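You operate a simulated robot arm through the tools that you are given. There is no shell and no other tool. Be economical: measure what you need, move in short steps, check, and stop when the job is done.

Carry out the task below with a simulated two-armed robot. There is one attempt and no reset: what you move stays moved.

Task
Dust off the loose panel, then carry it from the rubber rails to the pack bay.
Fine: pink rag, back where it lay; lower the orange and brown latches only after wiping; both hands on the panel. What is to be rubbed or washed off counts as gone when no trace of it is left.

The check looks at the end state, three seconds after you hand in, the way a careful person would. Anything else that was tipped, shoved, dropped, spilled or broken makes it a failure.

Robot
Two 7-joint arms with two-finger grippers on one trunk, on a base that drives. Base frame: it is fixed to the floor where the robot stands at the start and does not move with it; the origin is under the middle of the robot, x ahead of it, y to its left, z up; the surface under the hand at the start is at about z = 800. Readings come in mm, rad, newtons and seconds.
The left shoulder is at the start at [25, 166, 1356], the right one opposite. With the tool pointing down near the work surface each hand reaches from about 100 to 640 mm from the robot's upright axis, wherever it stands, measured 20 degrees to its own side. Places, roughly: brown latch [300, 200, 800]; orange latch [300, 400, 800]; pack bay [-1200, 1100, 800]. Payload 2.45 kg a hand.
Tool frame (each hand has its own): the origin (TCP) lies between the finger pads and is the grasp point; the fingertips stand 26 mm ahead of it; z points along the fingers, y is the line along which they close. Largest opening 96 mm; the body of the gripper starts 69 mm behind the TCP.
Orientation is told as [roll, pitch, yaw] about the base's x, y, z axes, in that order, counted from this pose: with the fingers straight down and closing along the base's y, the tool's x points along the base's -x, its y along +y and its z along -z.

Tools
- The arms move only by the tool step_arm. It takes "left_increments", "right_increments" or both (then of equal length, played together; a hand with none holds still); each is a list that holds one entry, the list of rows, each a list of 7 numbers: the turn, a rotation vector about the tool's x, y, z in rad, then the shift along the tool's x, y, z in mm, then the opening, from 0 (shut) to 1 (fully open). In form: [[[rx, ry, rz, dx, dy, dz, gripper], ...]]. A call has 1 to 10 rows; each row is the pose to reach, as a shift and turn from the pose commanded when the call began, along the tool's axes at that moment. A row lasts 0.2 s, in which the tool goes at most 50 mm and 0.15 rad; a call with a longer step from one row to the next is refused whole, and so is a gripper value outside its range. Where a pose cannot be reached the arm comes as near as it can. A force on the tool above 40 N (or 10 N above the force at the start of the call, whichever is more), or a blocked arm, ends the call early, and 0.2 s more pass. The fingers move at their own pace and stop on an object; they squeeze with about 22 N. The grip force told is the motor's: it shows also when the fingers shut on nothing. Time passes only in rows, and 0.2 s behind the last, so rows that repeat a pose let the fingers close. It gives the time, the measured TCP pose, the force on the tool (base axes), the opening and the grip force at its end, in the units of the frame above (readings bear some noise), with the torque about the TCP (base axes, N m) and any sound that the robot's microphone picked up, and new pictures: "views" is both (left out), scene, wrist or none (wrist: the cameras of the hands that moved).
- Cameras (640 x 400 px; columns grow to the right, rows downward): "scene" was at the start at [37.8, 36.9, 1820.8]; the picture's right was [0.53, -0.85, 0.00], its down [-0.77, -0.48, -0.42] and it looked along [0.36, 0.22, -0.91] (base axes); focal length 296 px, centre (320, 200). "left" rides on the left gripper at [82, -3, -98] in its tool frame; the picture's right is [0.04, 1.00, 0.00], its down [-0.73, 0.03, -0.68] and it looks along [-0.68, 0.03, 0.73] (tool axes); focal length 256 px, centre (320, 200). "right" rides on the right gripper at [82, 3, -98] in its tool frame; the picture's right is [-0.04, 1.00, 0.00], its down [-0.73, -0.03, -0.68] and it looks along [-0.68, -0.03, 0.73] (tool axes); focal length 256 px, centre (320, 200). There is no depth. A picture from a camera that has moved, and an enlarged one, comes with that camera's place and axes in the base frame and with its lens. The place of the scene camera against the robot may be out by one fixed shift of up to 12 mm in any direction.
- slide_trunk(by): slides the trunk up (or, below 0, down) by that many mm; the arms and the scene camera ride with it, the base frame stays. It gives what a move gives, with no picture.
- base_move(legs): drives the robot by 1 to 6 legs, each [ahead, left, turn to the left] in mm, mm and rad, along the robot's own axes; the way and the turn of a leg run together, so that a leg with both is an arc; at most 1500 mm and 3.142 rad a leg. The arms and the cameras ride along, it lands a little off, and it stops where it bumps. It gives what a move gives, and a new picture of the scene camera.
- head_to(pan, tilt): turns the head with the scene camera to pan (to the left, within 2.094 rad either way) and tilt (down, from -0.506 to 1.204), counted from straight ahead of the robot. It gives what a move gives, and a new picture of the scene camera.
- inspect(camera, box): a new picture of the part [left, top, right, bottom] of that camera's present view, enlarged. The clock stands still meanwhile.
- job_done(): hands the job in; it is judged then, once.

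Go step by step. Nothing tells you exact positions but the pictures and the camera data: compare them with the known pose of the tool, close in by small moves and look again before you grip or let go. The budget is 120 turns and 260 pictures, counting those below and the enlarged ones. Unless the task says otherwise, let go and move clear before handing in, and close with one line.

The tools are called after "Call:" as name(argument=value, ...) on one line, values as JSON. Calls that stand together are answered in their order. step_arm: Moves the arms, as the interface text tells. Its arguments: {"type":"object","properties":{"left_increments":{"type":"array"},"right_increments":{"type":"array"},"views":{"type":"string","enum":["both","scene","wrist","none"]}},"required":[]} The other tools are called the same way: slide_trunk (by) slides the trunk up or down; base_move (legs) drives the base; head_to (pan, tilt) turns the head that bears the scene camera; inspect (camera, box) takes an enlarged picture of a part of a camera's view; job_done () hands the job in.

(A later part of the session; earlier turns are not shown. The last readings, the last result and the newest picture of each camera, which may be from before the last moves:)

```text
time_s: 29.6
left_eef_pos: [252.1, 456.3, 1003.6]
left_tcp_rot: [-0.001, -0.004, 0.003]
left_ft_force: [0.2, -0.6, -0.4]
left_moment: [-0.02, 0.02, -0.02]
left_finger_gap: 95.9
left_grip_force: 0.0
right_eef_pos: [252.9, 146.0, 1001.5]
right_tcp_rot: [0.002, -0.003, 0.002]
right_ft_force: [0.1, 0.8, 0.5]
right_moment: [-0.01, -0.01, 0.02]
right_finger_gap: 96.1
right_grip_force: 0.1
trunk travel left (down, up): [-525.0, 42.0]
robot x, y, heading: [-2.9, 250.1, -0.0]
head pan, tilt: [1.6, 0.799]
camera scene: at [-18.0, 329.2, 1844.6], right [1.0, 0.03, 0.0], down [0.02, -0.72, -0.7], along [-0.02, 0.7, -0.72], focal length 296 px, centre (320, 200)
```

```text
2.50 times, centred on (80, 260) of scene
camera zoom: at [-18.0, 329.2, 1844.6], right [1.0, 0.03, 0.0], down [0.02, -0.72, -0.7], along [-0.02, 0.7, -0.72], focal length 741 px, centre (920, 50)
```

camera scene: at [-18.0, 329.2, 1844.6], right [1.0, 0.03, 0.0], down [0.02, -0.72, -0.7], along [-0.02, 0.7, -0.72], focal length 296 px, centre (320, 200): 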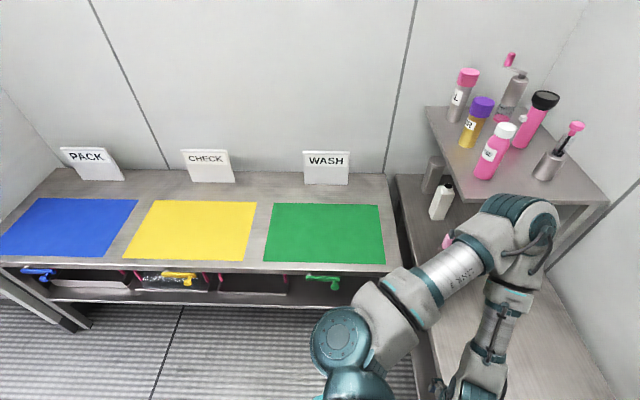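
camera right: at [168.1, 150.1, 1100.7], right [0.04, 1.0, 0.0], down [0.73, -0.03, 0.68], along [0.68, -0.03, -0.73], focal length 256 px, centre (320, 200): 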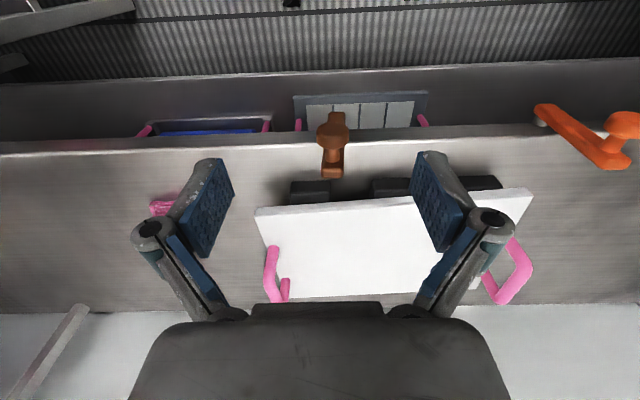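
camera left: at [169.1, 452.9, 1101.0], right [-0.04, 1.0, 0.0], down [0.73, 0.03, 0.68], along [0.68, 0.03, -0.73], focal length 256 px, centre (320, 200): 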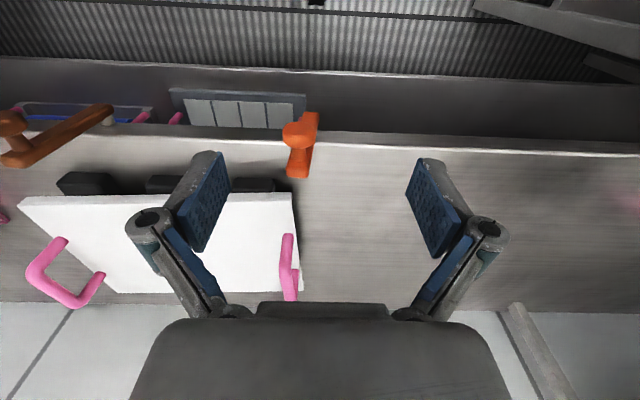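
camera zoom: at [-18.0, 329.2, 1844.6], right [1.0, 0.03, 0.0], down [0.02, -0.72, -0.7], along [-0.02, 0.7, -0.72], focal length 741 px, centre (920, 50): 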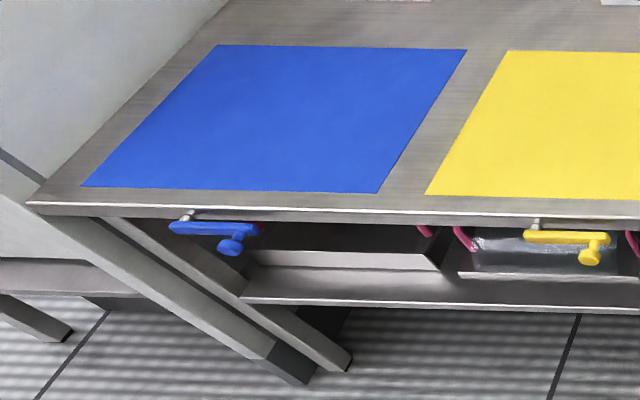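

The bay levers hang to the right of their pivots, so the latches fold toward −y, which matches their slight lean. I place the open hands above both knobs.

Call:
step_arm(left_increments=[[[0, 0, 0, -20, -10, 10, 1], [0, 0, 0, -38, -19, 30, 1], [0, 0, 0, -38, -19, 60, 1], [0, 0, 0, -38, -19, 80, 1]]], right_increments=[[[0, 0, 0, -20, 6, 10, 1], [0, 0, 0, -38, 12, 30, 1], [0, 0, 0, -38, 12, 60, 1], [0, 0, 0, -38, 12, 80, 1]]], views="wrist")

Call:
head_to(pan=0, tilt=1.2)

```text
time_s: 30.6
left_eef_pos: [290.1, 476.4, 982.4]
left_tcp_rot: [0.0, -0.003, 0.004]
left_ft_force: [0.2, -0.3, -0.6]
left_moment: [-0.03, 0.03, 0.0]
left_finger_gap: 95.9
left_grip_force: 0.0
left hand out of reach, approached as far as the arm can: row 1, 2, 3, 4
right_eef_pos: [289.8, 160.6, 920.9]
right_tcp_rot: [0.002, -0.004, 0.003]
right_ft_force: [0.1, -0.8, 0.9]
right_moment: [-0.03, 0.0, 0.01]
right_finger_gap: 95.9
right_grip_force: 0.1
trunk travel left (down, up): [-525.0, 42.0]
robot x, y, heading: [-3.8, 248.8, 0.001]
head pan, tilt: [1.6, 0.799]
camera right: at [205.7, 164.1, 1020.0], right [0.04, 1.0, 0.0], down [0.73, -0.03, 0.68], along [0.68, -0.02, -0.73], focal length 256 px, centre (320, 200)
camera left: at [208.6, 472.9, 1080.7], right [-0.04, 1.0, 0.0], down [0.73, 0.03, 0.68], along [0.68, 0.03, -0.73], focal length 256 px, centre (320, 200)
```

right: 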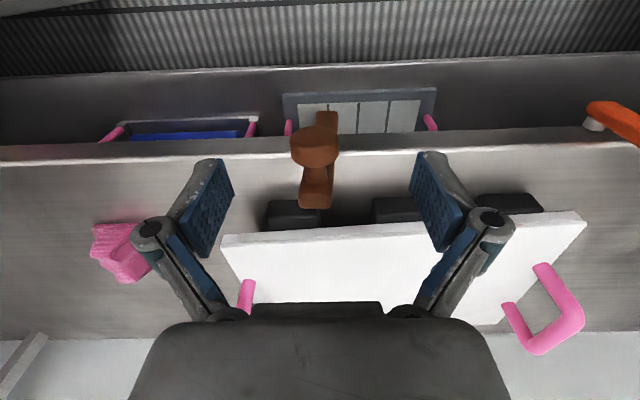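
left: 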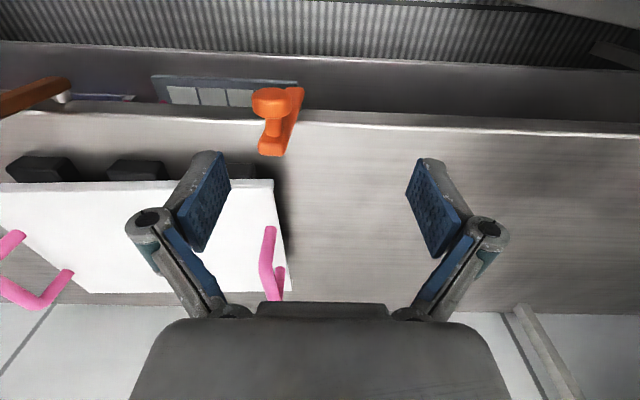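

```text
time_s: 32.2
left_eef_pos: [290.3, 475.2, 983.6]
left_tcp_rot: [0.001, -0.006, 0.001]
left_ft_force: [0.0, 0.2, 0.1]
left_moment: [0.01, 0.01, -0.01]
left_finger_gap: 96.2
left_grip_force: 0.0
right_eef_pos: [288.9, 161.3, 921.7]
right_tcp_rot: [0.001, -0.003, 0.001]
right_ft_force: [0.0, -0.8, -0.7]
right_moment: [0.0, -0.04, 0.02]
right_finger_gap: 96.1
right_grip_force: 0.1
trunk travel left (down, up): [-525.0, 42.0]
robot x, y, heading: [-0.3, 244.2, 0.004]
head pan, tilt: [0.0, 1.201]
camera scene: at [40.7, 249.0, 1816.7], right [0.0, -1.0, 0.0], down [-0.93, 0.0, -0.36], along [0.36, 0.0, -0.93], focal length 296 px, centre (320, 200)
```

scene: 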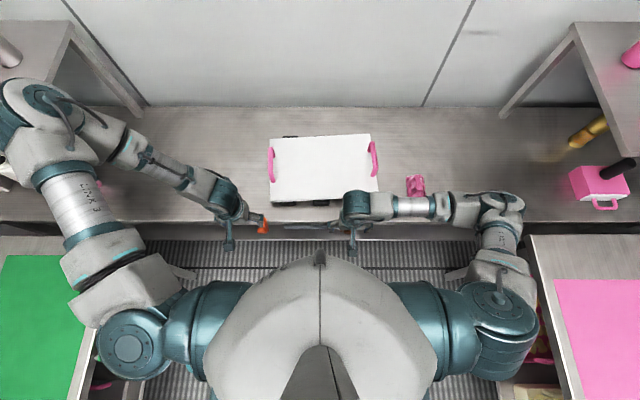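

The right hand sits over the brown knob, but the left arm can't fold in far enough for the orange one, so the right hand will do both in turn. I descend onto the brown knob and grip.

Call:
step_arm(right_increments=[[[0, 0, 0, 0, -2, 25, 1], [0, 0, 0, -2, -2, 49, 1], [0, 0, 0, -2, -2, 49, 0.4], [0, 0, 0, -2, -2, 49, 0.2], [0, 0, 0, -2, -2, 49, 0], [0, 0, 0, -2, -2, 49, 0]]], views="wrist")

```text
time_s: 33.6
left_eef_pos: [291.1, 476.1, 982.6]
left_tcp_rot: [0.001, -0.005, 0.003]
left_ft_force: [0.2, -0.5, -0.5]
left_moment: [0.01, 0.0, 0.0]
left_finger_gap: 95.9
left_grip_force: 0.0
right_eef_pos: [292.2, 157.5, 871.3]
right_tcp_rot: [0.001, -0.003, 0.001]
right_ft_force: [1.0, -1.6, 2.5]
right_moment: [-0.1, -0.16, -0.03]
right_finger_gap: 29.8
right_grip_force: 45.1
trunk travel left (down, up): [-525.0, 42.0]
robot x, y, heading: [0.7, 252.6, 0.003]
head pan, tilt: [0.0, 1.201]
camera right: at [209.0, 160.5, 970.6], right [0.04, 1.0, 0.0], down [0.73, -0.03, 0.68], along [0.68, -0.02, -0.73], focal length 256 px, centre (320, 200)
```

right: 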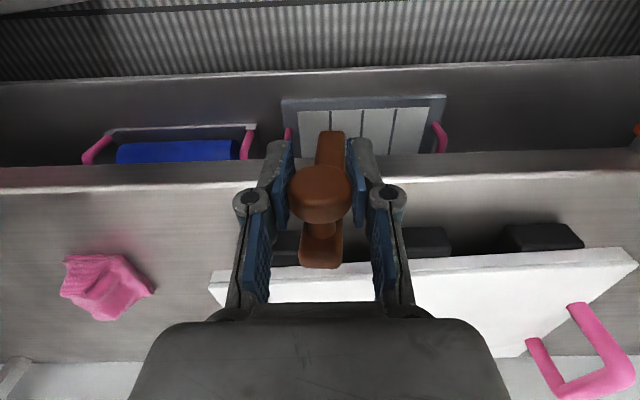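

The knob is gripped, and I start the arc toward −y.

Call:
step_arm(right_increments=[[[0, 0, 0, 0, -10, 2, 0], [0, 0, 0, 0, -20, 5, 0], [0, 0, 0, 0, -28, 8.5, 0], [0, 0, 0, 0, -36, 12.4, 0]]], views="wrist")

```text
time_s: 34.6
left_eef_pos: [290.8, 476.1, 982.9]
left_tcp_rot: [0.001, -0.005, 0.002]
left_ft_force: [0.3, -0.8, -0.2]
left_moment: [-0.01, 0.01, 0.0]
left_finger_gap: 95.9
left_grip_force: 0.0
right_eef_pos: [291.4, 125.5, 858.4]
right_tcp_rot: [0.001, -0.005, 0.002]
right_ft_force: [1.3, 0.9, 5.8]
right_moment: [0.36, -0.47, 0.03]
right_finger_gap: 29.6
right_grip_force: 45.2
trunk travel left (down, up): [-525.0, 42.0]
robot x, y, heading: [1.1, 248.1, 0.001]
head pan, tilt: [0.0, 1.201]
camera right: at [208.9, 127.7, 957.2], right [0.04, 1.0, 0.0], down [0.73, -0.03, 0.68], along [0.68, -0.02, -0.73], focal length 256 px, centre (320, 200)
```

right: 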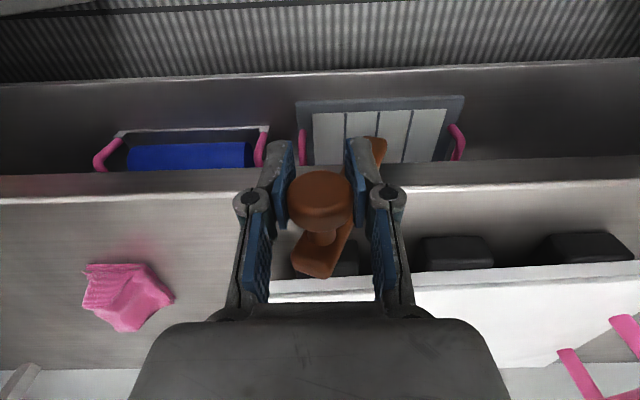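

It's swinging smoothly; continuing the arc.

Call:
step_arm(right_increments=[[[0, 0, 0, 0, -7, 4.5, 0], [0, 0, 0, 0, -14, 10, 0], [0, 0, 0, 0, -21, 16, 0], [0, 0, 0, 0, -27, 22.5, 0], [0, 0, 0, 0, -32, 29.5, 0], [0, 0, 0, 0, -37, 37, 0], [0, 0, 0, 0, -41, 45, 0], [0, 0, 0, 0, -44, 53, 0]]], views="wrist")

```text
time_s: 36.4
left_eef_pos: [291.4, 477.3, 981.7]
left_tcp_rot: [-0.001, -0.003, 0.004]
left_ft_force: [0.3, -0.3, -0.4]
left_moment: [0.01, 0.0, 0.01]
left_finger_gap: 96.1
left_grip_force: 0.1
right_eef_pos: [292.4, 83.6, 806.2]
right_tcp_rot: [0.003, -0.003, 0.003]
right_ft_force: [1.9, 5.4, -5.0]
right_moment: [-0.11, 0.22, -0.01]
right_finger_gap: 28.7
right_grip_force: 44.8
trunk travel left (down, up): [-525.0, 42.0]
robot x, y, heading: [-2.3, 250.0, 0.0]
head pan, tilt: [0.0, 1.201]
camera right: at [209.1, 86.0, 905.3], right [0.04, 1.0, 0.0], down [0.73, -0.03, 0.68], along [0.68, -0.02, -0.73], focal length 256 px, centre (320, 200)
```

right: 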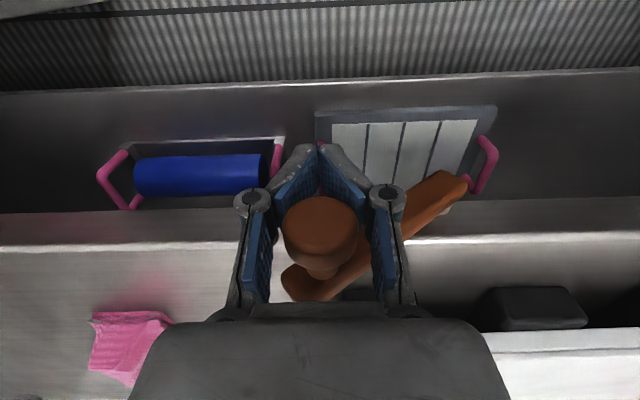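

The knob slid up in the grip, so the pivot is a bit higher than I assumed. I'll let go, rise, close the fingers and press the knob down from above.

Call:
step_arm(right_increments=[[[0, 0, 0, 0, 0, 0, 0.5], [0, 0, 0, 0, 0, 0, 1], [0, 0, 0, 0, 0, 0, 1], [0, 0, 0, 0, 0, -40, 1], [0, 0, 0, 0, 0, -85, 1], [0, 0, 0, 0, 0, -85, 0], [0, 0, 0, 0, 0, -85, 0], [0, 0, 0, 0, 0, -85, 0]]], views="wrist")

```text
time_s: 38.2
left_eef_pos: [289.9, 476.3, 983.2]
left_tcp_rot: [-0.001, -0.005, 0.001]
left_ft_force: [0.2, 0.1, -0.6]
left_moment: [0.04, 0.01, 0.02]
left_finger_gap: 96.2
left_grip_force: 0.1
right_eef_pos: [292.7, 81.4, 889.9]
right_tcp_rot: [0.002, -0.006, 0.003]
right_ft_force: [0.4, -0.1, -0.4]
right_moment: [0.0, 0.0, -0.03]
right_finger_gap: 0.0
right_grip_force: 22.0
trunk travel left (down, up): [-525.0, 42.0]
robot x, y, heading: [0.4, 249.4, 0.001]
head pan, tilt: [0.0, 1.201]
camera right: at [209.0, 84.0, 988.4], right [0.04, 1.0, 0.0], down [0.73, -0.03, 0.68], along [0.68, -0.02, -0.73], focal length 256 px, centre (320, 200)
```

right: 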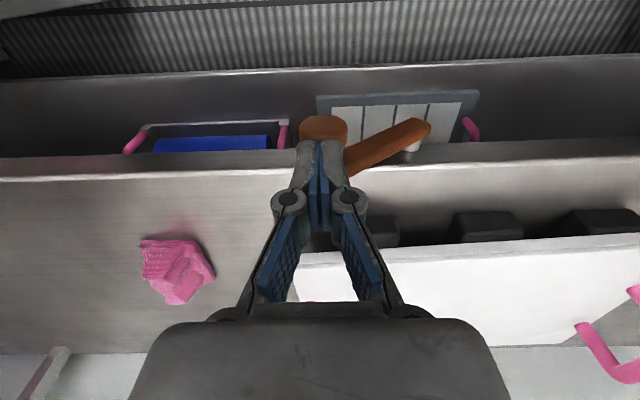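

Call:
step_arm(right_increments=[[[0, 0, 0, 0, 0, 15, 0], [0, 0, 0, 0, -1, 25, 0], [0, 0, 0, 0, -2, 35, 0], [0, 0, 0, 0, -3, 43, 0], [0, 0, 0, 0, -4, 50, 0], [0, 0, 0, 0, -5, 56, 0]]], views="wrist")

```text
time_s: 39.6
left_eef_pos: [289.7, 475.5, 983.4]
left_tcp_rot: [0.0, -0.006, 0.001]
left_ft_force: [-0.4, 0.2, 0.2]
left_moment: [0.01, 0.02, 0.0]
left_finger_gap: 95.9
left_grip_force: 0.1
right_eef_pos: [293.9, 74.4, 834.1]
right_tcp_rot: [0.003, -0.003, 0.003]
right_ft_force: [0.8, 0.6, -0.1]
right_moment: [0.03, 0.0, -0.01]
right_finger_gap: 0.0
right_grip_force: 22.2
trunk travel left (down, up): [-525.0, 42.0]
robot x, y, heading: [1.3, 249.8, 0.003]
head pan, tilt: [0.0, 1.201]
camera right: at [210.0, 77.2, 933.1], right [0.04, 1.0, 0.0], down [0.73, -0.03, 0.68], along [0.68, -0.02, -0.73], focal length 256 px, centre (320, 200)
```

right: 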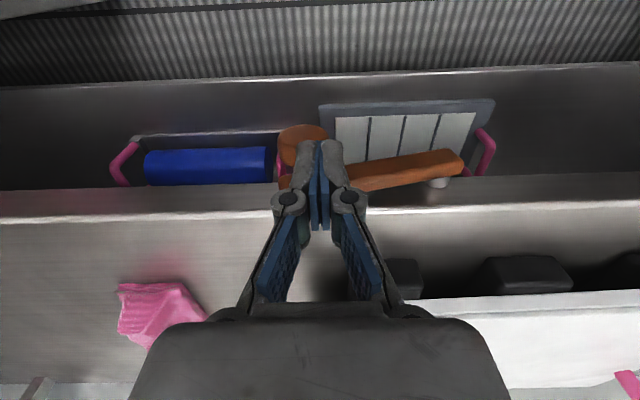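

The lever is almost horizontal. I shift slightly over the knob and press to the end stop.

Call:
step_arm(right_increments=[[[0, 0, 0, 0, -8, 0, 0], [0, 0, 0, 0, -10, 6, 0], [0, 0, 0, 0, -10, 12, 0], [0, 0, 0, 0, -10, 17, 0], [0, 0, 0, 0, -10, 22, 0]]], views="wrist")

```text
time_s: 40.8
left_eef_pos: [290.5, 475.7, 983.4]
left_tcp_rot: [0.0, -0.005, 0.002]
left_ft_force: [0.2, 1.1, -0.1]
left_moment: [0.01, 0.01, 0.0]
left_finger_gap: 96.2
left_grip_force: 0.1
right_eef_pos: [291.8, 66.1, 812.2]
right_tcp_rot: [0.002, -0.004, 0.002]
right_ft_force: [-0.9, 0.7, 0.4]
right_moment: [-0.02, 0.02, 0.0]
right_finger_gap: 0.2
right_grip_force: 21.8
trunk travel left (down, up): [-525.0, 42.0]
robot x, y, heading: [1.6, 246.6, 0.002]
head pan, tilt: [0.0, 1.201]
camera right: at [209.2, 68.2, 911.3], right [0.04, 1.0, 0.0], down [0.73, -0.03, 0.68], along [0.68, -0.02, -0.73], focal length 256 px, centre (320, 200)
```

right: 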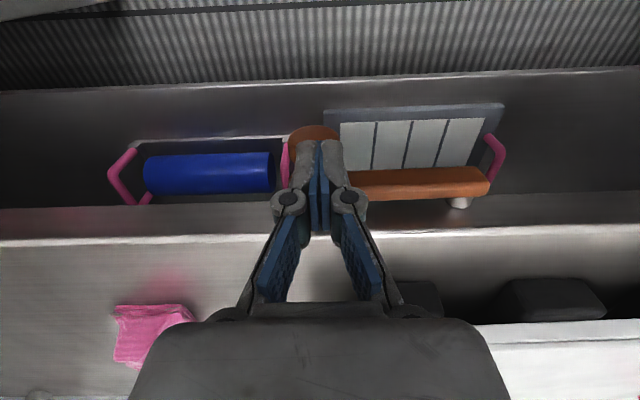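

Call:
step_arm(right_increments=[[[0, 0, 0, 0, 0, 3, 0], [0, 0, 0, 0, 0, 6, 0]]], views="none")

Call:
step_arm(right_increments=[[[0, 0, 0, 0, 0, -45, 0], [0, 0, 0, 0, 0, -90, 0], [0, 0, 0, 0, 20, -130, 0], [0, 0, 0, 0, 50, -160, 0]]], views="wrist")

```text
time_s: 41.4
left_eef_pos: [288.8, 475.2, 984.8]
left_tcp_rot: [-0.001, -0.008, 0.002]
left_ft_force: [0.7, -0.9, -0.1]
left_moment: [-0.01, 0.01, 0.02]
left_finger_gap: 96.0
left_grip_force: 0.0
right_eef_pos: [292.9, 66.3, 808.9]
right_tcp_rot: [0.001, -0.009, 0.001]
right_ft_force: [-1.1, -5.7, 28.5]
right_moment: [-0.2, -0.14, -0.01]
right_finger_gap: 5.9
right_grip_force: 22.2
trunk travel left (down, up): [-525.0, 42.0]
robot x, y, heading: [0.4, 254.2, 0.0]
head pan, tilt: [0.0, 1.201]
```

```text
time_s: 42.4
left_eef_pos: [290.7, 477.5, 983.1]
left_tcp_rot: [0.0, -0.002, 0.002]
left_ft_force: [0.2, -0.8, -0.3]
left_moment: [0.01, -0.02, -0.05]
left_finger_gap: 96.3
left_grip_force: 0.0
right_eef_pos: [293.6, 115.3, 963.8]
right_tcp_rot: [-0.001, -0.004, 0.003]
right_ft_force: [0.2, 0.7, -0.2]
right_moment: [-0.01, 0.01, -0.01]
right_finger_gap: 0.0
right_grip_force: 28.7
trunk travel left (down, up): [-525.0, 42.0]
robot x, y, heading: [-2.5, 251.4, 0.002]
head pan, tilt: [0.0, 1.201]
camera right: at [209.3, 118.2, 1062.7], right [0.04, 1.0, 0.0], down [0.73, -0.03, 0.68], along [0.68, -0.03, -0.73], focal length 256 px, centre (320, 200)
```

right: 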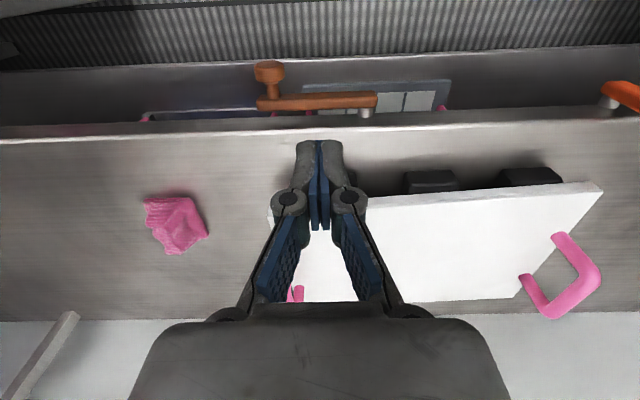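

Brown is down against its stop, like the bay levers. Next the left hand moves clear and the right goes over the orange knob.

Call:
step_arm(left_increments=[[[0, 0, 0, -20, 20, -20, 1], [0, 0, 0, -40, 40, -45, 1], [0, 0, 0, -60, 60, -70, 1], [0, 0, 0, -80, 75, -90, 1], [0, 0, 0, -95, 95, -100, 1], [0, 0, 0, -100, 120, -100, 1], [0, 0, 0, -100, 130, -100, 1], [0, 0, 0, -100, 130, -100, 1]]], right_increments=[[[0, 0, 0, 0, 5, 0, 0.3], [0, 0, 0, 0, 45, 0, 0.6], [0, 0, 0, 0, 90, 0, 1], [0, 0, 0, 0, 135, 0, 1], [0, 0, 0, 0, 180, 0, 1], [0, 0, 0, 0, 225, 0, 1], [0, 0, 0, 1, 270, 0, 1], [0, 0, 0, 2, 318, 20, 1]]])

```text
refused: row 8 steps farther than a row can; nothing moved
```

Call:
step_arm(left_increments=[[[0, 0, 0, -20, 20, -20, 1], [0, 0, 0, -40, 40, -45, 1], [0, 0, 0, -60, 60, -70, 1], [0, 0, 0, -80, 75, -90, 1], [0, 0, 0, -95, 95, -100, 1], [0, 0, 0, -100, 120, -100, 1], [0, 0, 0, -100, 130, -100, 1], [0, 0, 0, -100, 130, -100, 1]]], right_increments=[[[0, 0, 0, 0, 5, 0, 0.3], [0, 0, 0, 0, 50, 0, 0.6], [0, 0, 0, 0, 95, 0, 1], [0, 0, 0, 0, 140, 0, 1], [0, 0, 0, 0, 185, 0, 1], [0, 0, 0, 0, 230, 0, 1], [0, 0, 0, 1, 275, 0, 1], [0, 0, 0, 2, 319, 10, 1]]])

```text
time_s: 44.2
left_eef_pos: [392.0, 609.3, 1084.9]
left_tcp_rot: [-0.002, -0.005, 0.004]
left_ft_force: [-0.7, -0.1, -0.7]
left_moment: [-0.01, 0.03, 0.01]
left_finger_gap: 95.8
left_grip_force: 0.1
right_eef_pos: [292.0, 436.6, 956.4]
right_tcp_rot: [-0.002, -0.004, 0.002]
right_ft_force: [0.3, 0.3, -0.3]
right_moment: [0.0, -0.02, 0.01]
right_finger_gap: 96.2
right_grip_force: 0.1
trunk travel left (down, up): [-525.0, 42.0]
robot x, y, heading: [-1.1, 249.7, 0.001]
head pan, tilt: [0.0, 1.201]
camera scene: at [40.7, 258.8, 1816.6], right [0.0, -1.0, 0.01], down [-0.93, 0.0, -0.36], along [0.36, 0.0, -0.93], focal length 296 px, centre (320, 200)
camera right: at [209.0, 440.2, 1054.5], right [0.04, 1.0, 0.0], down [0.73, -0.03, 0.68], along [0.68, -0.03, -0.73], focal length 256 px, centre (320, 200)
camera left: at [309.4, 605.5, 1183.4], right [-0.04, 1.0, 0.0], down [0.73, 0.03, 0.68], along [0.68, 0.03, -0.73], focal length 256 px, centre (320, 200)
```

scene: 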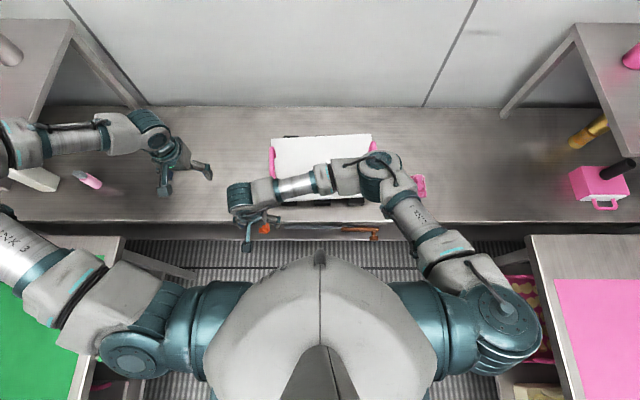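
right: 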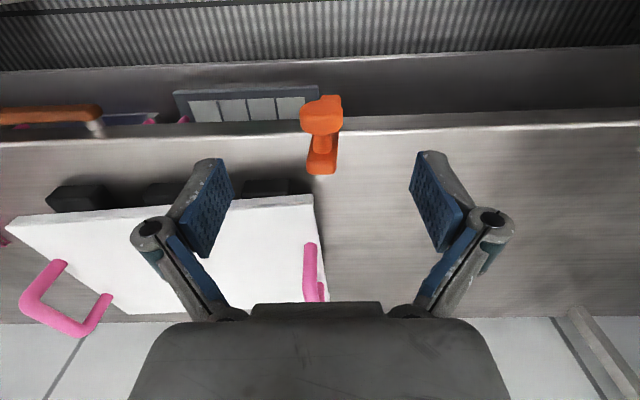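
left: 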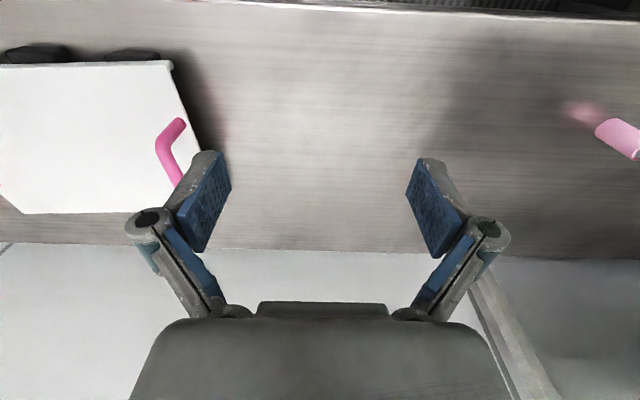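

Aligned over the orange knob. I descend and grip.

Call:
step_arm(right_increments=[[[0, 0, 0, 0, 0, 40, 1], [0, 0, 0, -1, 0, 70, 1], [0, 0, 0, -1, 0, 85, 1], [0, 0, 0, -1, 0, 85, 0.4], [0, 0, 0, -1, 0, 85, 0.1], [0, 0, 0, -1, 0, 85, 0], [0, 0, 0, -1, 0, 85, 0]]], views="wrist")

```text
time_s: 45.8
left_eef_pos: [390.3, 606.6, 1086.7]
left_tcp_rot: [0.001, -0.006, 0.002]
left_ft_force: [-0.3, 0.5, 0.2]
left_moment: [-0.01, 0.0, 0.01]
left_finger_gap: 96.1
left_grip_force: 0.1
right_eef_pos: [294.3, 434.1, 871.1]
right_tcp_rot: [0.002, -0.003, 0.004]
right_ft_force: [-1.4, 5.1, -3.3]
right_moment: [0.43, -0.17, 0.08]
right_finger_gap: 29.4
right_grip_force: 45.3
trunk travel left (down, up): [-525.0, 42.0]
robot x, y, heading: [1.2, 252.2, 0.001]
head pan, tilt: [0.0, 1.201]
camera right: at [210.7, 438.0, 969.8], right [0.04, 1.0, 0.0], down [0.73, -0.03, 0.68], along [0.68, -0.02, -0.73], focal length 256 px, centre (320, 200)
```

right: 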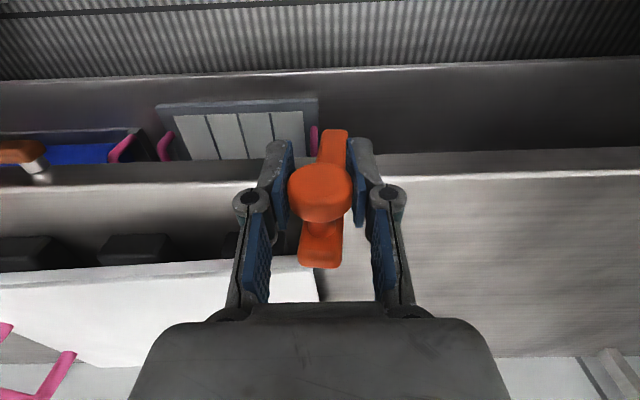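

Call:
step_arm(right_increments=[[[0, 0, 0, 0, -10, 2, 0], [0, 0, 0, 0, -20, 4.5, 0], [0, 0, 0, 0, -30, 8, 0], [0, 0, 0, 0, -40, 13, 0], [0, 0, 0, 0, -49, 19, 0], [0, 0, 0, 0, -58, 26, 0], [0, 0, 0, 0, -66, 34, 0], [0, 0, 0, 0, -73, 42, 0]]], views="none")

Call:
step_arm(right_increments=[[[0, 0, 0, 0, 0, 0, 0.5], [0, 0, 0, 0, 0, 0, 1], [0, 0, 0, 0, 0, 0, 1], [0, 0, 0, 0, 0, -40, 1], [0, 0, 0, 0, 0, -75, 1], [0, 0, 0, 0, 0, -75, 0], [0, 0, 0, 0, 0, -75, 0], [0, 0, 0, 0, 0, -75, 0]]], views="wrist")

```text
time_s: 47.6
left_eef_pos: [393.4, 607.0, 1085.3]
left_tcp_rot: [0.0, -0.002, 0.002]
left_ft_force: [0.0, 1.0, 0.1]
left_moment: [0.0, -0.03, 0.03]
left_finger_gap: 96.2
left_grip_force: 0.1
right_eef_pos: [291.8, 362.9, 830.9]
right_tcp_rot: [0.002, -0.002, 0.002]
right_ft_force: [11.2, 10.8, -0.7]
right_moment: [0.45, -0.18, 0.01]
right_finger_gap: 29.5
right_grip_force: 45.1
trunk travel left (down, up): [-525.0, 42.0]
robot x, y, heading: [-1.5, 246.0, -0.002]
head pan, tilt: [0.0, 1.201]
```

```text
time_s: 49.4
left_eef_pos: [391.3, 606.7, 1087.3]
left_tcp_rot: [0.0, -0.005, 0.004]
left_ft_force: [-0.3, 0.3, -0.4]
left_moment: [-0.02, 0.0, 0.0]
left_finger_gap: 95.9
left_grip_force: 0.0
right_eef_pos: [292.4, 364.1, 905.4]
right_tcp_rot: [-0.001, -0.004, 0.0]
right_ft_force: [0.2, 0.3, 0.6]
right_moment: [-0.02, 0.05, -0.01]
right_finger_gap: 0.2
right_grip_force: 22.1
trunk travel left (down, up): [-525.0, 42.0]
robot x, y, heading: [-0.3, 255.2, 0.002]
head pan, tilt: [0.0, 1.201]
camera right: at [208.7, 366.7, 1004.7], right [0.04, 1.0, 0.0], down [0.73, -0.03, 0.68], along [0.68, -0.03, -0.73], focal length 256 px, centre (320, 200)
```

right: 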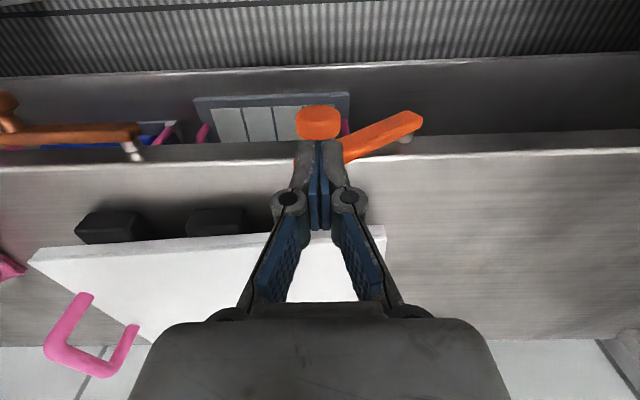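

Now I press the orange knob down to its stop, following brown's path.

Call:
step_arm(right_increments=[[[0, 0, 0, 0, 0, 25, 0], [0, 0, 0, 0, -1, 40, 0], [0, 0, 0, 0, -4, 51, 0], [0, 0, 0, 0, -8, 61, 0], [0, 0, 0, 0, -12, 70, 0], [0, 0, 0, 0, -15, 79, 0], [0, 0, 0, 0, -17, 87, 0], [0, 0, 0, 0, -17, 94, 0], [0, 0, 0, 0, -17, 97, 0]]], views="wrist")

```text
time_s: 51.4
left_eef_pos: [390.0, 604.7, 1087.9]
left_tcp_rot: [0.001, -0.007, 0.002]
left_ft_force: [0.3, 0.9, 1.3]
left_moment: [0.01, -0.02, 0.02]
left_finger_gap: 95.8
left_grip_force: 0.1
right_eef_pos: [291.4, 344.4, 809.1]
right_tcp_rot: [0.006, -0.007, 0.001]
right_ft_force: [1.1, -1.3, 30.8]
right_moment: [-0.1, -0.24, -0.07]
right_finger_gap: 6.4
right_grip_force: 28.4
trunk travel left (down, up): [-525.0, 42.0]
robot x, y, heading: [-3.4, 249.2, 0.004]
head pan, tilt: [0.0, 1.201]
camera right: at [207.7, 347.1, 907.4], right [0.04, 1.0, 0.01], down [0.73, -0.03, 0.68], along [0.68, -0.02, -0.73], focal length 256 px, centre (320, 200)
```

right: 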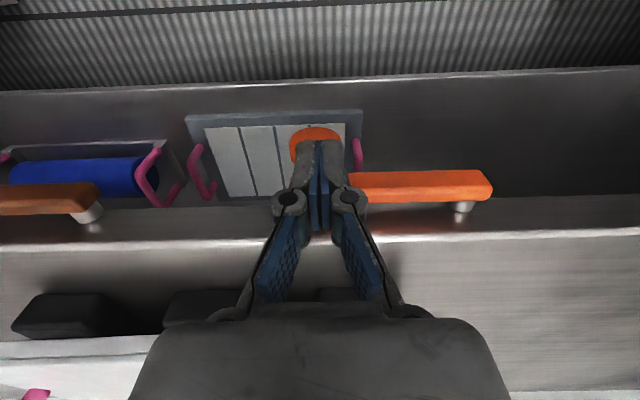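

Orange is down. I retreat upward, then bring both hands above the panel handles.

Call:
step_arm(right_increments=[[[0, 0, 0, 0, 0, -45, 0], [0, 0, 0, 0, 0, -90, 0], [0, 0, 0, 0, 0, -140, 0], [0, 0, 0, 0, -20, -180, 0], [0, 0, 0, 0, -50, -200, 0.5], [0, 0, 0, 0, -100, -200, 1]]], views="scene")

Call:
inspect(camera="scene", box=[230, 120, 430, 270])

Call:
step_arm(right_increments=[[[0, 0, 0, -32, -23, 0, 1], [0, 0, 0, -64, -46, 0, 1], [0, 0, 0, -96, -69, 0, 1], [0, 0, 0, -128, -92, 0, 1], [0, 0, 0, -160, -115, 0, 1], [0, 0, 0, -192, -138, 0, 1], [0, 0, 0, -224, -161, 0, 1], [0, 0, 0, -254, -184, 0, 1]]], left_increments=[[[0, 0, 0, -20, -23, 10, 1], [0, 0, 0, -40, -46, 20, 1], [0, 0, 0, -60, -69, 30, 1], [0, 0, 0, -80, -92, 42, 1], [0, 0, 0, -100, -115, 54, 1], [0, 0, 0, -120, -138, 66, 1], [0, 0, 0, -140, -161, 78, 1], [0, 0, 0, -154, -185, 87, 1]]])

```text
time_s: 52.8
left_eef_pos: [391.3, 603.2, 1088.3]
left_tcp_rot: [0.003, -0.003, 0.001]
left_ft_force: [0.3, -0.3, 0.4]
left_moment: [-0.01, 0.03, -0.01]
left_finger_gap: 96.1
left_grip_force: 0.0
right_eef_pos: [293.7, 244.7, 1006.2]
right_tcp_rot: [0.005, -0.004, 0.004]
right_ft_force: [-0.1, 0.2, 0.5]
right_moment: [0.02, 0.01, 0.0]
right_finger_gap: 96.2
right_grip_force: 0.0
trunk travel left (down, up): [-525.0, 42.0]
robot x, y, heading: [-1.8, 250.1, 0.007]
head pan, tilt: [0.0, 1.201]
camera scene: at [40.7, 247.8, 1816.7], right [0.0, -1.0, 0.0], down [-0.93, 0.0, -0.36], along [0.36, 0.0, -0.93], focal length 296 px, centre (320, 200)
```

scene: 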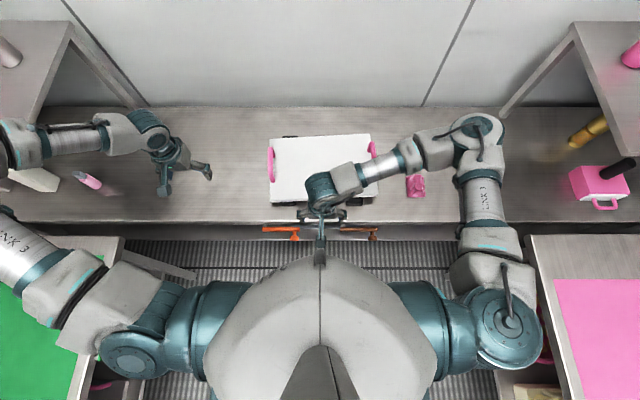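

```text
2.67 times, centred on (330, 195) of scene
camera zoom: at [40.7, 247.8, 1816.7], right [0.0, -1.0, 0.0], down [-0.93, 0.0, -0.36], along [0.36, 0.0, -0.93], focal length 790 px, centre (293, 213)
```

zoom: 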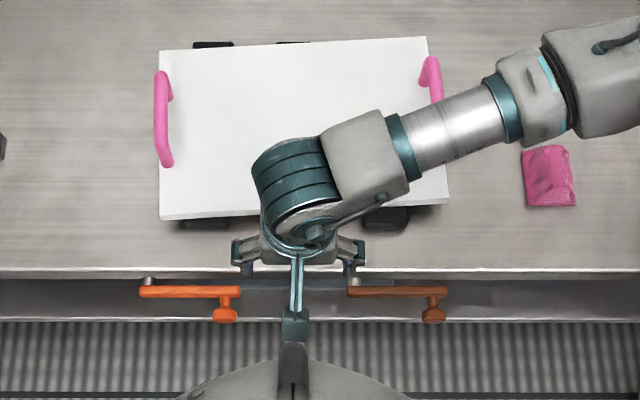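

```text
time_s: 54.6
left_eef_pos: [486.7, 478.4, 1054.0]
left_tcp_rot: [0.001, -0.003, 0.001]
left_ft_force: [-0.9, -0.2, -0.1]
left_moment: [0.03, -0.01, 0.01]
left_finger_gap: 96.0
left_grip_force: 0.1
left hand out of reach, approached as far as the arm can: row 5, 6, 7, 8
right_eef_pos: [549.3, 61.3, 1006.5]
right_tcp_rot: [0.001, 0.0, 0.005]
right_ft_force: [0.3, -0.8, 0.0]
right_moment: [0.03, 0.02, -0.03]
right_finger_gap: 96.1
right_grip_force: 0.1
trunk travel left (down, up): [-525.0, 42.0]
robot x, y, heading: [-0.6, 250.2, 0.005]
head pan, tilt: [0.0, 1.201]
camera scene: at [44.9, 247.3, 1816.6], right [0.0, -1.0, 0.0], down [-0.93, 0.0, -0.36], along [0.36, 0.0, -0.93], focal length 296 px, centre (320, 200)
camera right: at [465.3, 64.3, 1106.4], right [0.04, 1.0, 0.0], down [0.73, -0.03, 0.68], along [0.68, -0.02, -0.73], focal length 256 px, centre (320, 200)
camera left: at [405.6, 474.3, 1152.1], right [-0.04, 1.0, 0.0], down [0.73, 0.03, 0.68], along [0.68, 0.03, -0.73], focal length 256 px, centre (320, 200)
```

scene: 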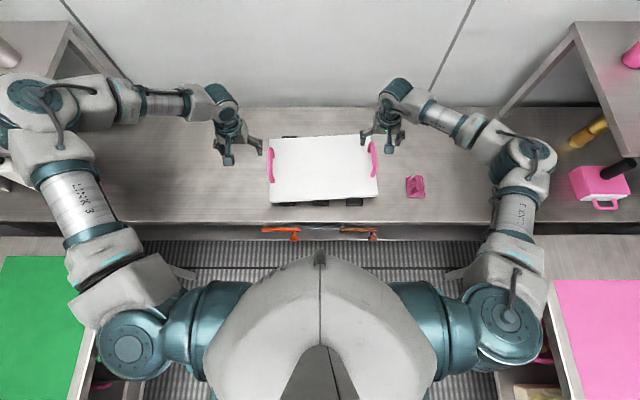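
right: 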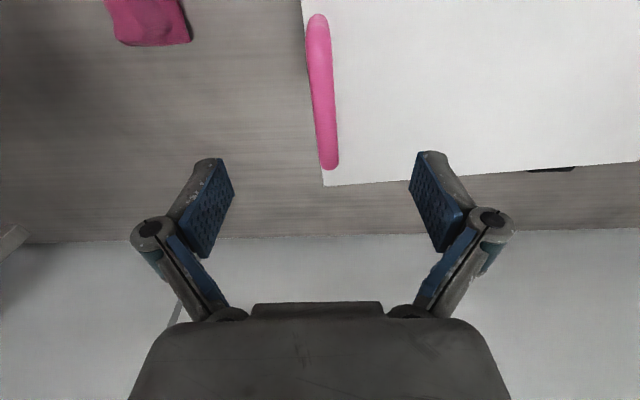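
left: 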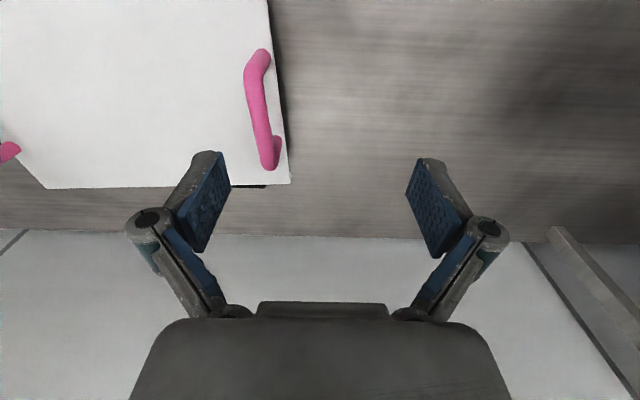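

Both latches are down. The left arm hits a limit going inward, so I test how well it reaches low and further out, beside the panel at y≈520.

Call:
step_arm(left_increments=[[[0, 0, 0, -14, 15, 20, 1], [0, 0, 0, -28, 30, 45, 1], [0, 0, 0, -42, 42, 75, 1], [0, 0, 0, -58, 42, 110, 1], [0, 0, 0, -58, 42, 149, 1]]], views="both")

```text
time_s: 55.8
left_eef_pos: [489.5, 556.2, 1006.1]
left_tcp_rot: [-0.001, -0.005, 0.004]
left_ft_force: [0.3, 0.0, 1.3]
left_moment: [-0.02, -0.01, -0.03]
left_finger_gap: 96.2
left_grip_force: 0.1
left hand out of reach, approached as far as the arm can: row 1, 2, 3, 4, 5
right_eef_pos: [547.7, 63.3, 1008.4]
right_tcp_rot: [0.001, -0.003, 0.003]
right_ft_force: [0.8, 0.7, 0.4]
right_moment: [-0.05, 0.0, -0.02]
right_finger_gap: 96.0
right_grip_force: 0.0
trunk travel left (down, up): [-525.0, 42.0]
robot x, y, heading: [0.8, 251.4, -0.0]
head pan, tilt: [0.0, 1.201]
camera scene: at [43.1, 248.7, 1816.6], right [0.0, -1.0, 0.0], down [-0.93, 0.0, -0.36], along [0.36, 0.0, -0.93], focal length 296 px, centre (320, 200)
camera left: at [407.3, 551.2, 1104.5], right [-0.04, 1.0, 0.0], down [0.73, 0.03, 0.68], along [0.68, 0.03, -0.73], focal length 256 px, centre (320, 200)
```

scene: 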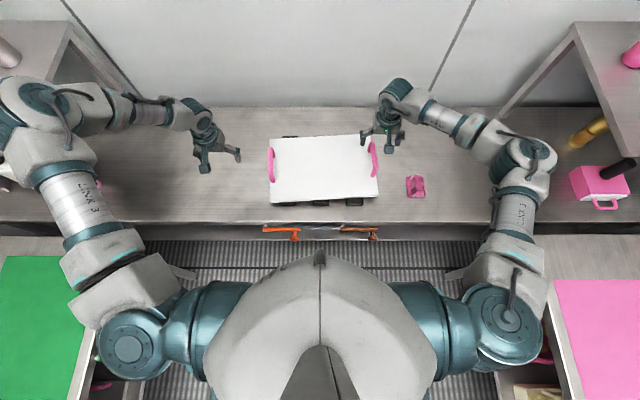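
left: 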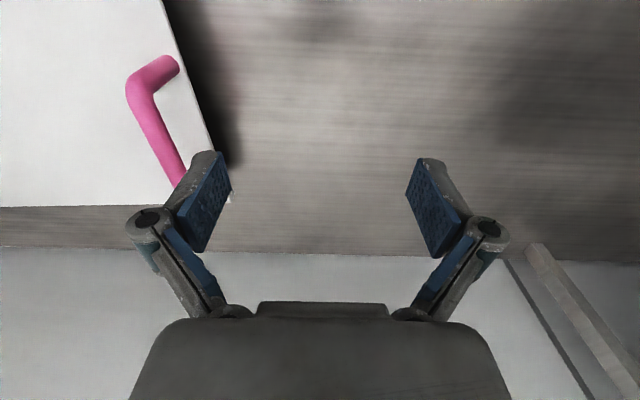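

The left arm's elbow posture (swung high and outward) is what limits it. I'll raise that hand and take it inward across the middle to draw the elbow in.

Call:
step_arm(left_increments=[[[0, 0, 0, 5, -10, -40, 1], [0, 0, 0, 10, -20, -80, 1], [0, 0, 0, 15, -35, -120, 1], [0, 0, 0, 20, -60, -155, 1], [0, 0, 0, 25, -100, -165, 1], [0, 0, 0, 30, -145, -165, 1], [0, 0, 0, 35, -190, -165, 1], [0, 0, 0, 39, -235, -165, 1], [0, 0, 0, 39, -280, -165, 1], [0, 0, 0, 39, -306, -165, 1]]], views="scene")

```text
time_s: 58.0
left_eef_pos: [413.0, 356.7, 1188.0]
left_tcp_rot: [0.002, -0.006, 0.003]
left_ft_force: [-0.2, -0.7, -0.1]
left_moment: [0.01, -0.06, -0.01]
left_finger_gap: 96.2
left_grip_force: 0.1
left hand out of reach, approached as far as the arm can: row 7, 8, 9, 10
right_eef_pos: [548.1, 61.6, 1007.4]
right_tcp_rot: [0.001, -0.001, 0.002]
right_ft_force: [-0.4, -0.1, -0.2]
right_moment: [-0.01, 0.01, 0.0]
right_finger_gap: 95.9
right_grip_force: 0.0
trunk travel left (down, up): [-525.0, 42.0]
robot x, y, heading: [2.4, 249.9, 0.006]
head pan, tilt: [0.0, 1.201]
camera scene: at [43.5, 247.7, 1816.6], right [0.0, -1.0, 0.0], down [-0.93, 0.0, -0.36], along [0.36, 0.0, -0.93], focal length 296 px, centre (320, 200)
```

scene: 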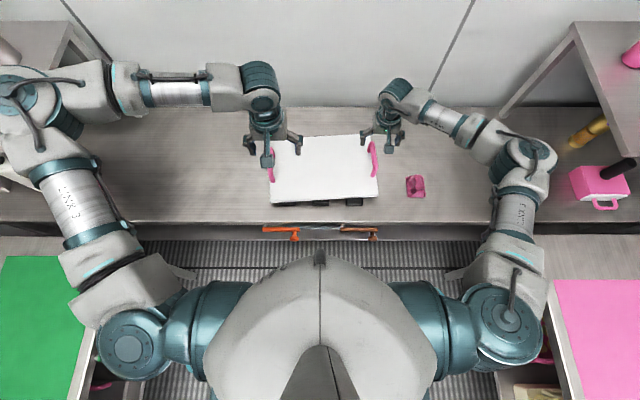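

The elbow stays out. I test whether the hand's yaw is the limiting joint by turning the tool clockwise while commanding the same inward target.

Call:
step_arm(left_increments=[[[0, 0, 0.14, 0, -10, 0, 1], [0, 0, 0.28, 0, -30, 0, 1], [0, 0, 0.42, -10, -60, 0, 1], [0, 0, 0.5, -20, -100, 0, 1], [0, 0, 0.5, -20, -100, 40, 1], [0, 0, 0.5, -20, -100, 80, 1]]], views="scene")

```text
time_s: 59.4
left_eef_pos: [395.2, 362.5, 1151.6]
left_tcp_rot: [0.004, -0.005, -0.497]
left_ft_force: [0.1, 0.4, -0.8]
left_moment: [-0.02, 0.0, -0.03]
left_finger_gap: 95.8
left_grip_force: 0.1
left hand out of reach, approached as far as the arm can: row 1, 2, 3, 4, 5, 6
right_eef_pos: [547.5, 63.3, 1008.8]
right_tcp_rot: [0.002, -0.004, 0.0]
right_ft_force: [-0.4, -0.1, -0.1]
right_moment: [0.0, 0.01, -0.01]
right_finger_gap: 96.0
right_grip_force: 0.1
trunk travel left (down, up): [-525.0, 42.0]
robot x, y, heading: [-1.1, 246.0, 0.002]
head pan, tilt: [0.0, 1.201]
camera scene: at [43.1, 248.0, 1816.6], right [0.0, -1.0, 0.0], down [-0.93, 0.0, -0.36], along [0.36, 0.0, -0.93], focal length 296 px, centre (320, 200)
```

scene: 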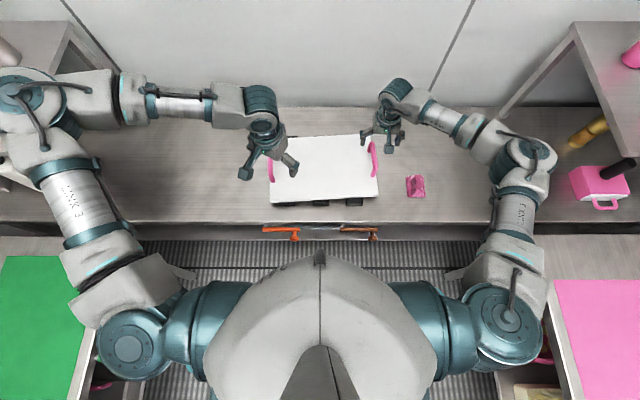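

Yaw isn't the limit; the elbow is stuck high. I'll swing the hand outward and down on the left to drop the elbow, then approach from there.

Call:
step_arm(left_increments=[[[0, 0, -0.05, 25, 25, 0, 1], [0, 0, -0.1, 50, 52, 5, 1], [0, 0, -0.2, 78, 80, 15, 1], [0, 0, -0.3, 106, 109, 30, 1], [0, 0, -0.4, 134, 138, 50, 1], [0, 0, -0.5, 162, 167, 75, 1], [0, 0, -0.5, 190, 196, 100, 1], [0, 0, -0.5, 218, 225, 125, 1], [0, 0, -0.5, 246, 253, 150, 1], [0, 0, -0.5, 246, 253, 190, 1]]], views="scene")

```text
time_s: 61.6
left_eef_pos: [303.7, 701.6, 963.5]
left_tcp_rot: [0.002, -0.002, 0.001]
left_ft_force: [1.0, 0.1, -1.0]
left_moment: [-0.03, 0.03, 0.0]
left_finger_gap: 96.0
left_grip_force: 0.0
right_eef_pos: [549.2, 63.8, 1007.0]
right_tcp_rot: [0.0, -0.002, 0.004]
right_ft_force: [0.1, 0.1, -0.7]
right_moment: [-0.01, 0.06, -0.02]
right_finger_gap: 96.1
right_grip_force: 0.1
trunk travel left (down, up): [-525.0, 42.0]
robot x, y, heading: [-2.7, 247.1, -0.0]
head pan, tilt: [0.0, 1.201]
camera scene: at [42.5, 252.8, 1816.6], right [0.0, -1.0, 0.0], down [-0.93, 0.0, -0.36], along [0.36, 0.0, -0.93], focal length 296 px, centre (320, 200)
```

scene: 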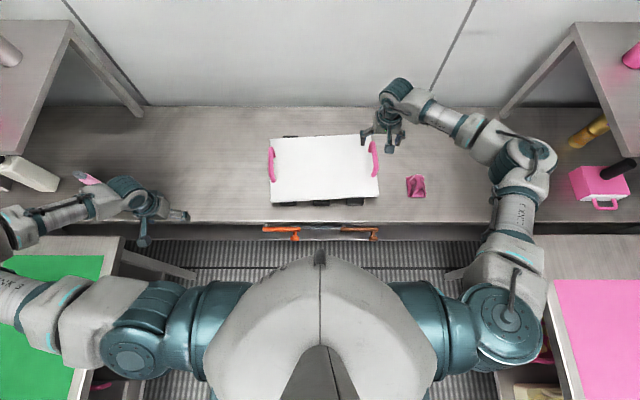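

The elbow is now out to the side. Reach is best when the hand is near shoulder height, so I'll raise both hands and then lower the trunk in stages.

Call:
step_arm(left_increments=[[[0, 0, 0, -5, 0, -40, 1], [0, 0, 0, -15, -10, -80, 1], [0, 0, 0, -30, -30, -115, 1], [0, 0, 0, -50, -60, -145, 1], [0, 0, 0, -70, -95, -170, 1], [0, 0, 0, -90, -130, -195, 1], [0, 0, 0, -110, -165, -215, 1], [0, 0, 0, -126, -202, -227, 1]]], right_increments=[[[0, 0, 0, 0, 0, -20, 1], [0, 0, 0, 0, 0, -40, 1], [0, 0, 0, 0, 0, -60, 1], [0, 0, 0, 0, 0, -80, 1], [0, 0, 0, 0, 0, -100, 1], [0, 0, 0, 0, 0, -120, 1], [0, 0, 0, 0, 0, -140, 1], [0, 0, 0, 0, 0, -160, 1]]], views="none")

Call:
slide_trunk(by=-150)

Call:
step_arm(left_increments=[[[0, 0, 0, -5, -10, -20, 1], [0, 0, 0, -10, -20, -40, 1], [0, 0, 0, -15, -30, -60, 1], [0, 0, 0, -20, -40, -90, 1], [0, 0, 0, -20, -40, -120, 1], [0, 0, 0, -20, -40, -150, 1]]], right_increments=[[[0, 0, 0, 0, 0, -15, 1], [0, 0, 0, 0, 0, -30, 1], [0, 0, 0, 0, 0, -60, 1], [0, 0, 0, 0, 0, -90, 1], [0, 0, 0, 0, 0, -120, 1], [0, 0, 0, 0, 0, -150, 1]]], views="scene")

```text
time_s: 63.4
left_eef_pos: [433.0, 494.4, 1197.6]
left_tcp_rot: [0.001, -0.003, 0.004]
left_ft_force: [0.0, 0.0, 0.7]
left_moment: [0.04, 0.01, 0.0]
left_finger_gap: 96.1
left_grip_force: 0.0
right_eef_pos: [545.4, 60.6, 1170.2]
right_tcp_rot: [0.001, -0.003, 0.001]
right_ft_force: [0.0, 0.1, -0.4]
right_moment: [0.01, -0.04, 0.01]
right_finger_gap: 95.8
right_grip_force: 0.1
trunk travel left (down, up): [-525.0, 42.0]
robot x, y, heading: [1.2, 250.5, 0.004]
head pan, tilt: [0.0, 1.201]
```

```text
time_s: 65.2
left_eef_pos: [430.5, 499.5, 1045.7]
left_tcp_rot: [0.001, -0.006, 0.004]
left_ft_force: [0.6, 0.1, -0.3]
left_moment: [0.0, 0.01, 0.0]
left_finger_gap: 95.9
left_grip_force: 0.0
right_eef_pos: [545.4, 61.8, 1020.3]
right_tcp_rot: [0.002, -0.006, 0.002]
right_ft_force: [-0.8, 0.8, 0.2]
right_moment: [0.01, 0.0, 0.01]
right_finger_gap: 96.1
right_grip_force: 0.1
trunk travel left (down, up): [-375.0, 192.0]
robot x, y, heading: [1.1, 247.7, -0.003]
head pan, tilt: [0.0, 1.201]
```

```text
time_s: 66.6
left_eef_pos: [448.7, 459.9, 1200.0]
left_tcp_rot: [0.003, -0.006, 0.003]
left_ft_force: [-0.1, -0.2, 0.4]
left_moment: [0.01, 0.0, -0.02]
left_finger_gap: 95.9
left_grip_force: 0.0
right_eef_pos: [544.7, 61.9, 1167.6]
right_tcp_rot: [0.001, -0.002, 0.003]
right_ft_force: [-0.2, 0.3, 0.1]
right_moment: [0.02, -0.02, -0.04]
right_finger_gap: 95.9
right_grip_force: 0.0
trunk travel left (down, up): [-375.0, 192.0]
robot x, y, heading: [1.0, 254.6, -0.002]
head pan, tilt: [0.0, 1.201]
camera scene: at [57.9, 248.5, 1667.0], right [0.0, -1.0, 0.0], down [-0.93, 0.0, -0.36], along [0.36, 0.0, -0.93], focal length 296 px, centre (320, 200)
```

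scene: 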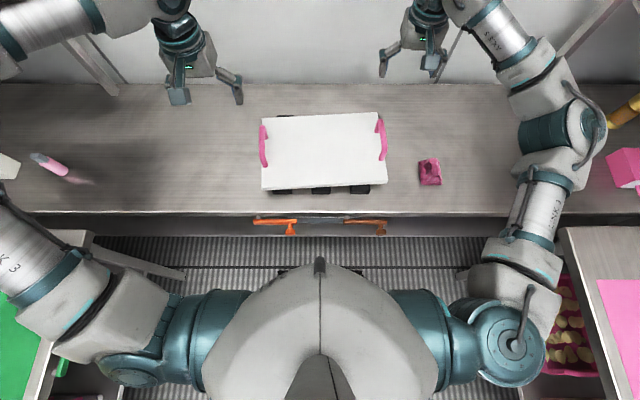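

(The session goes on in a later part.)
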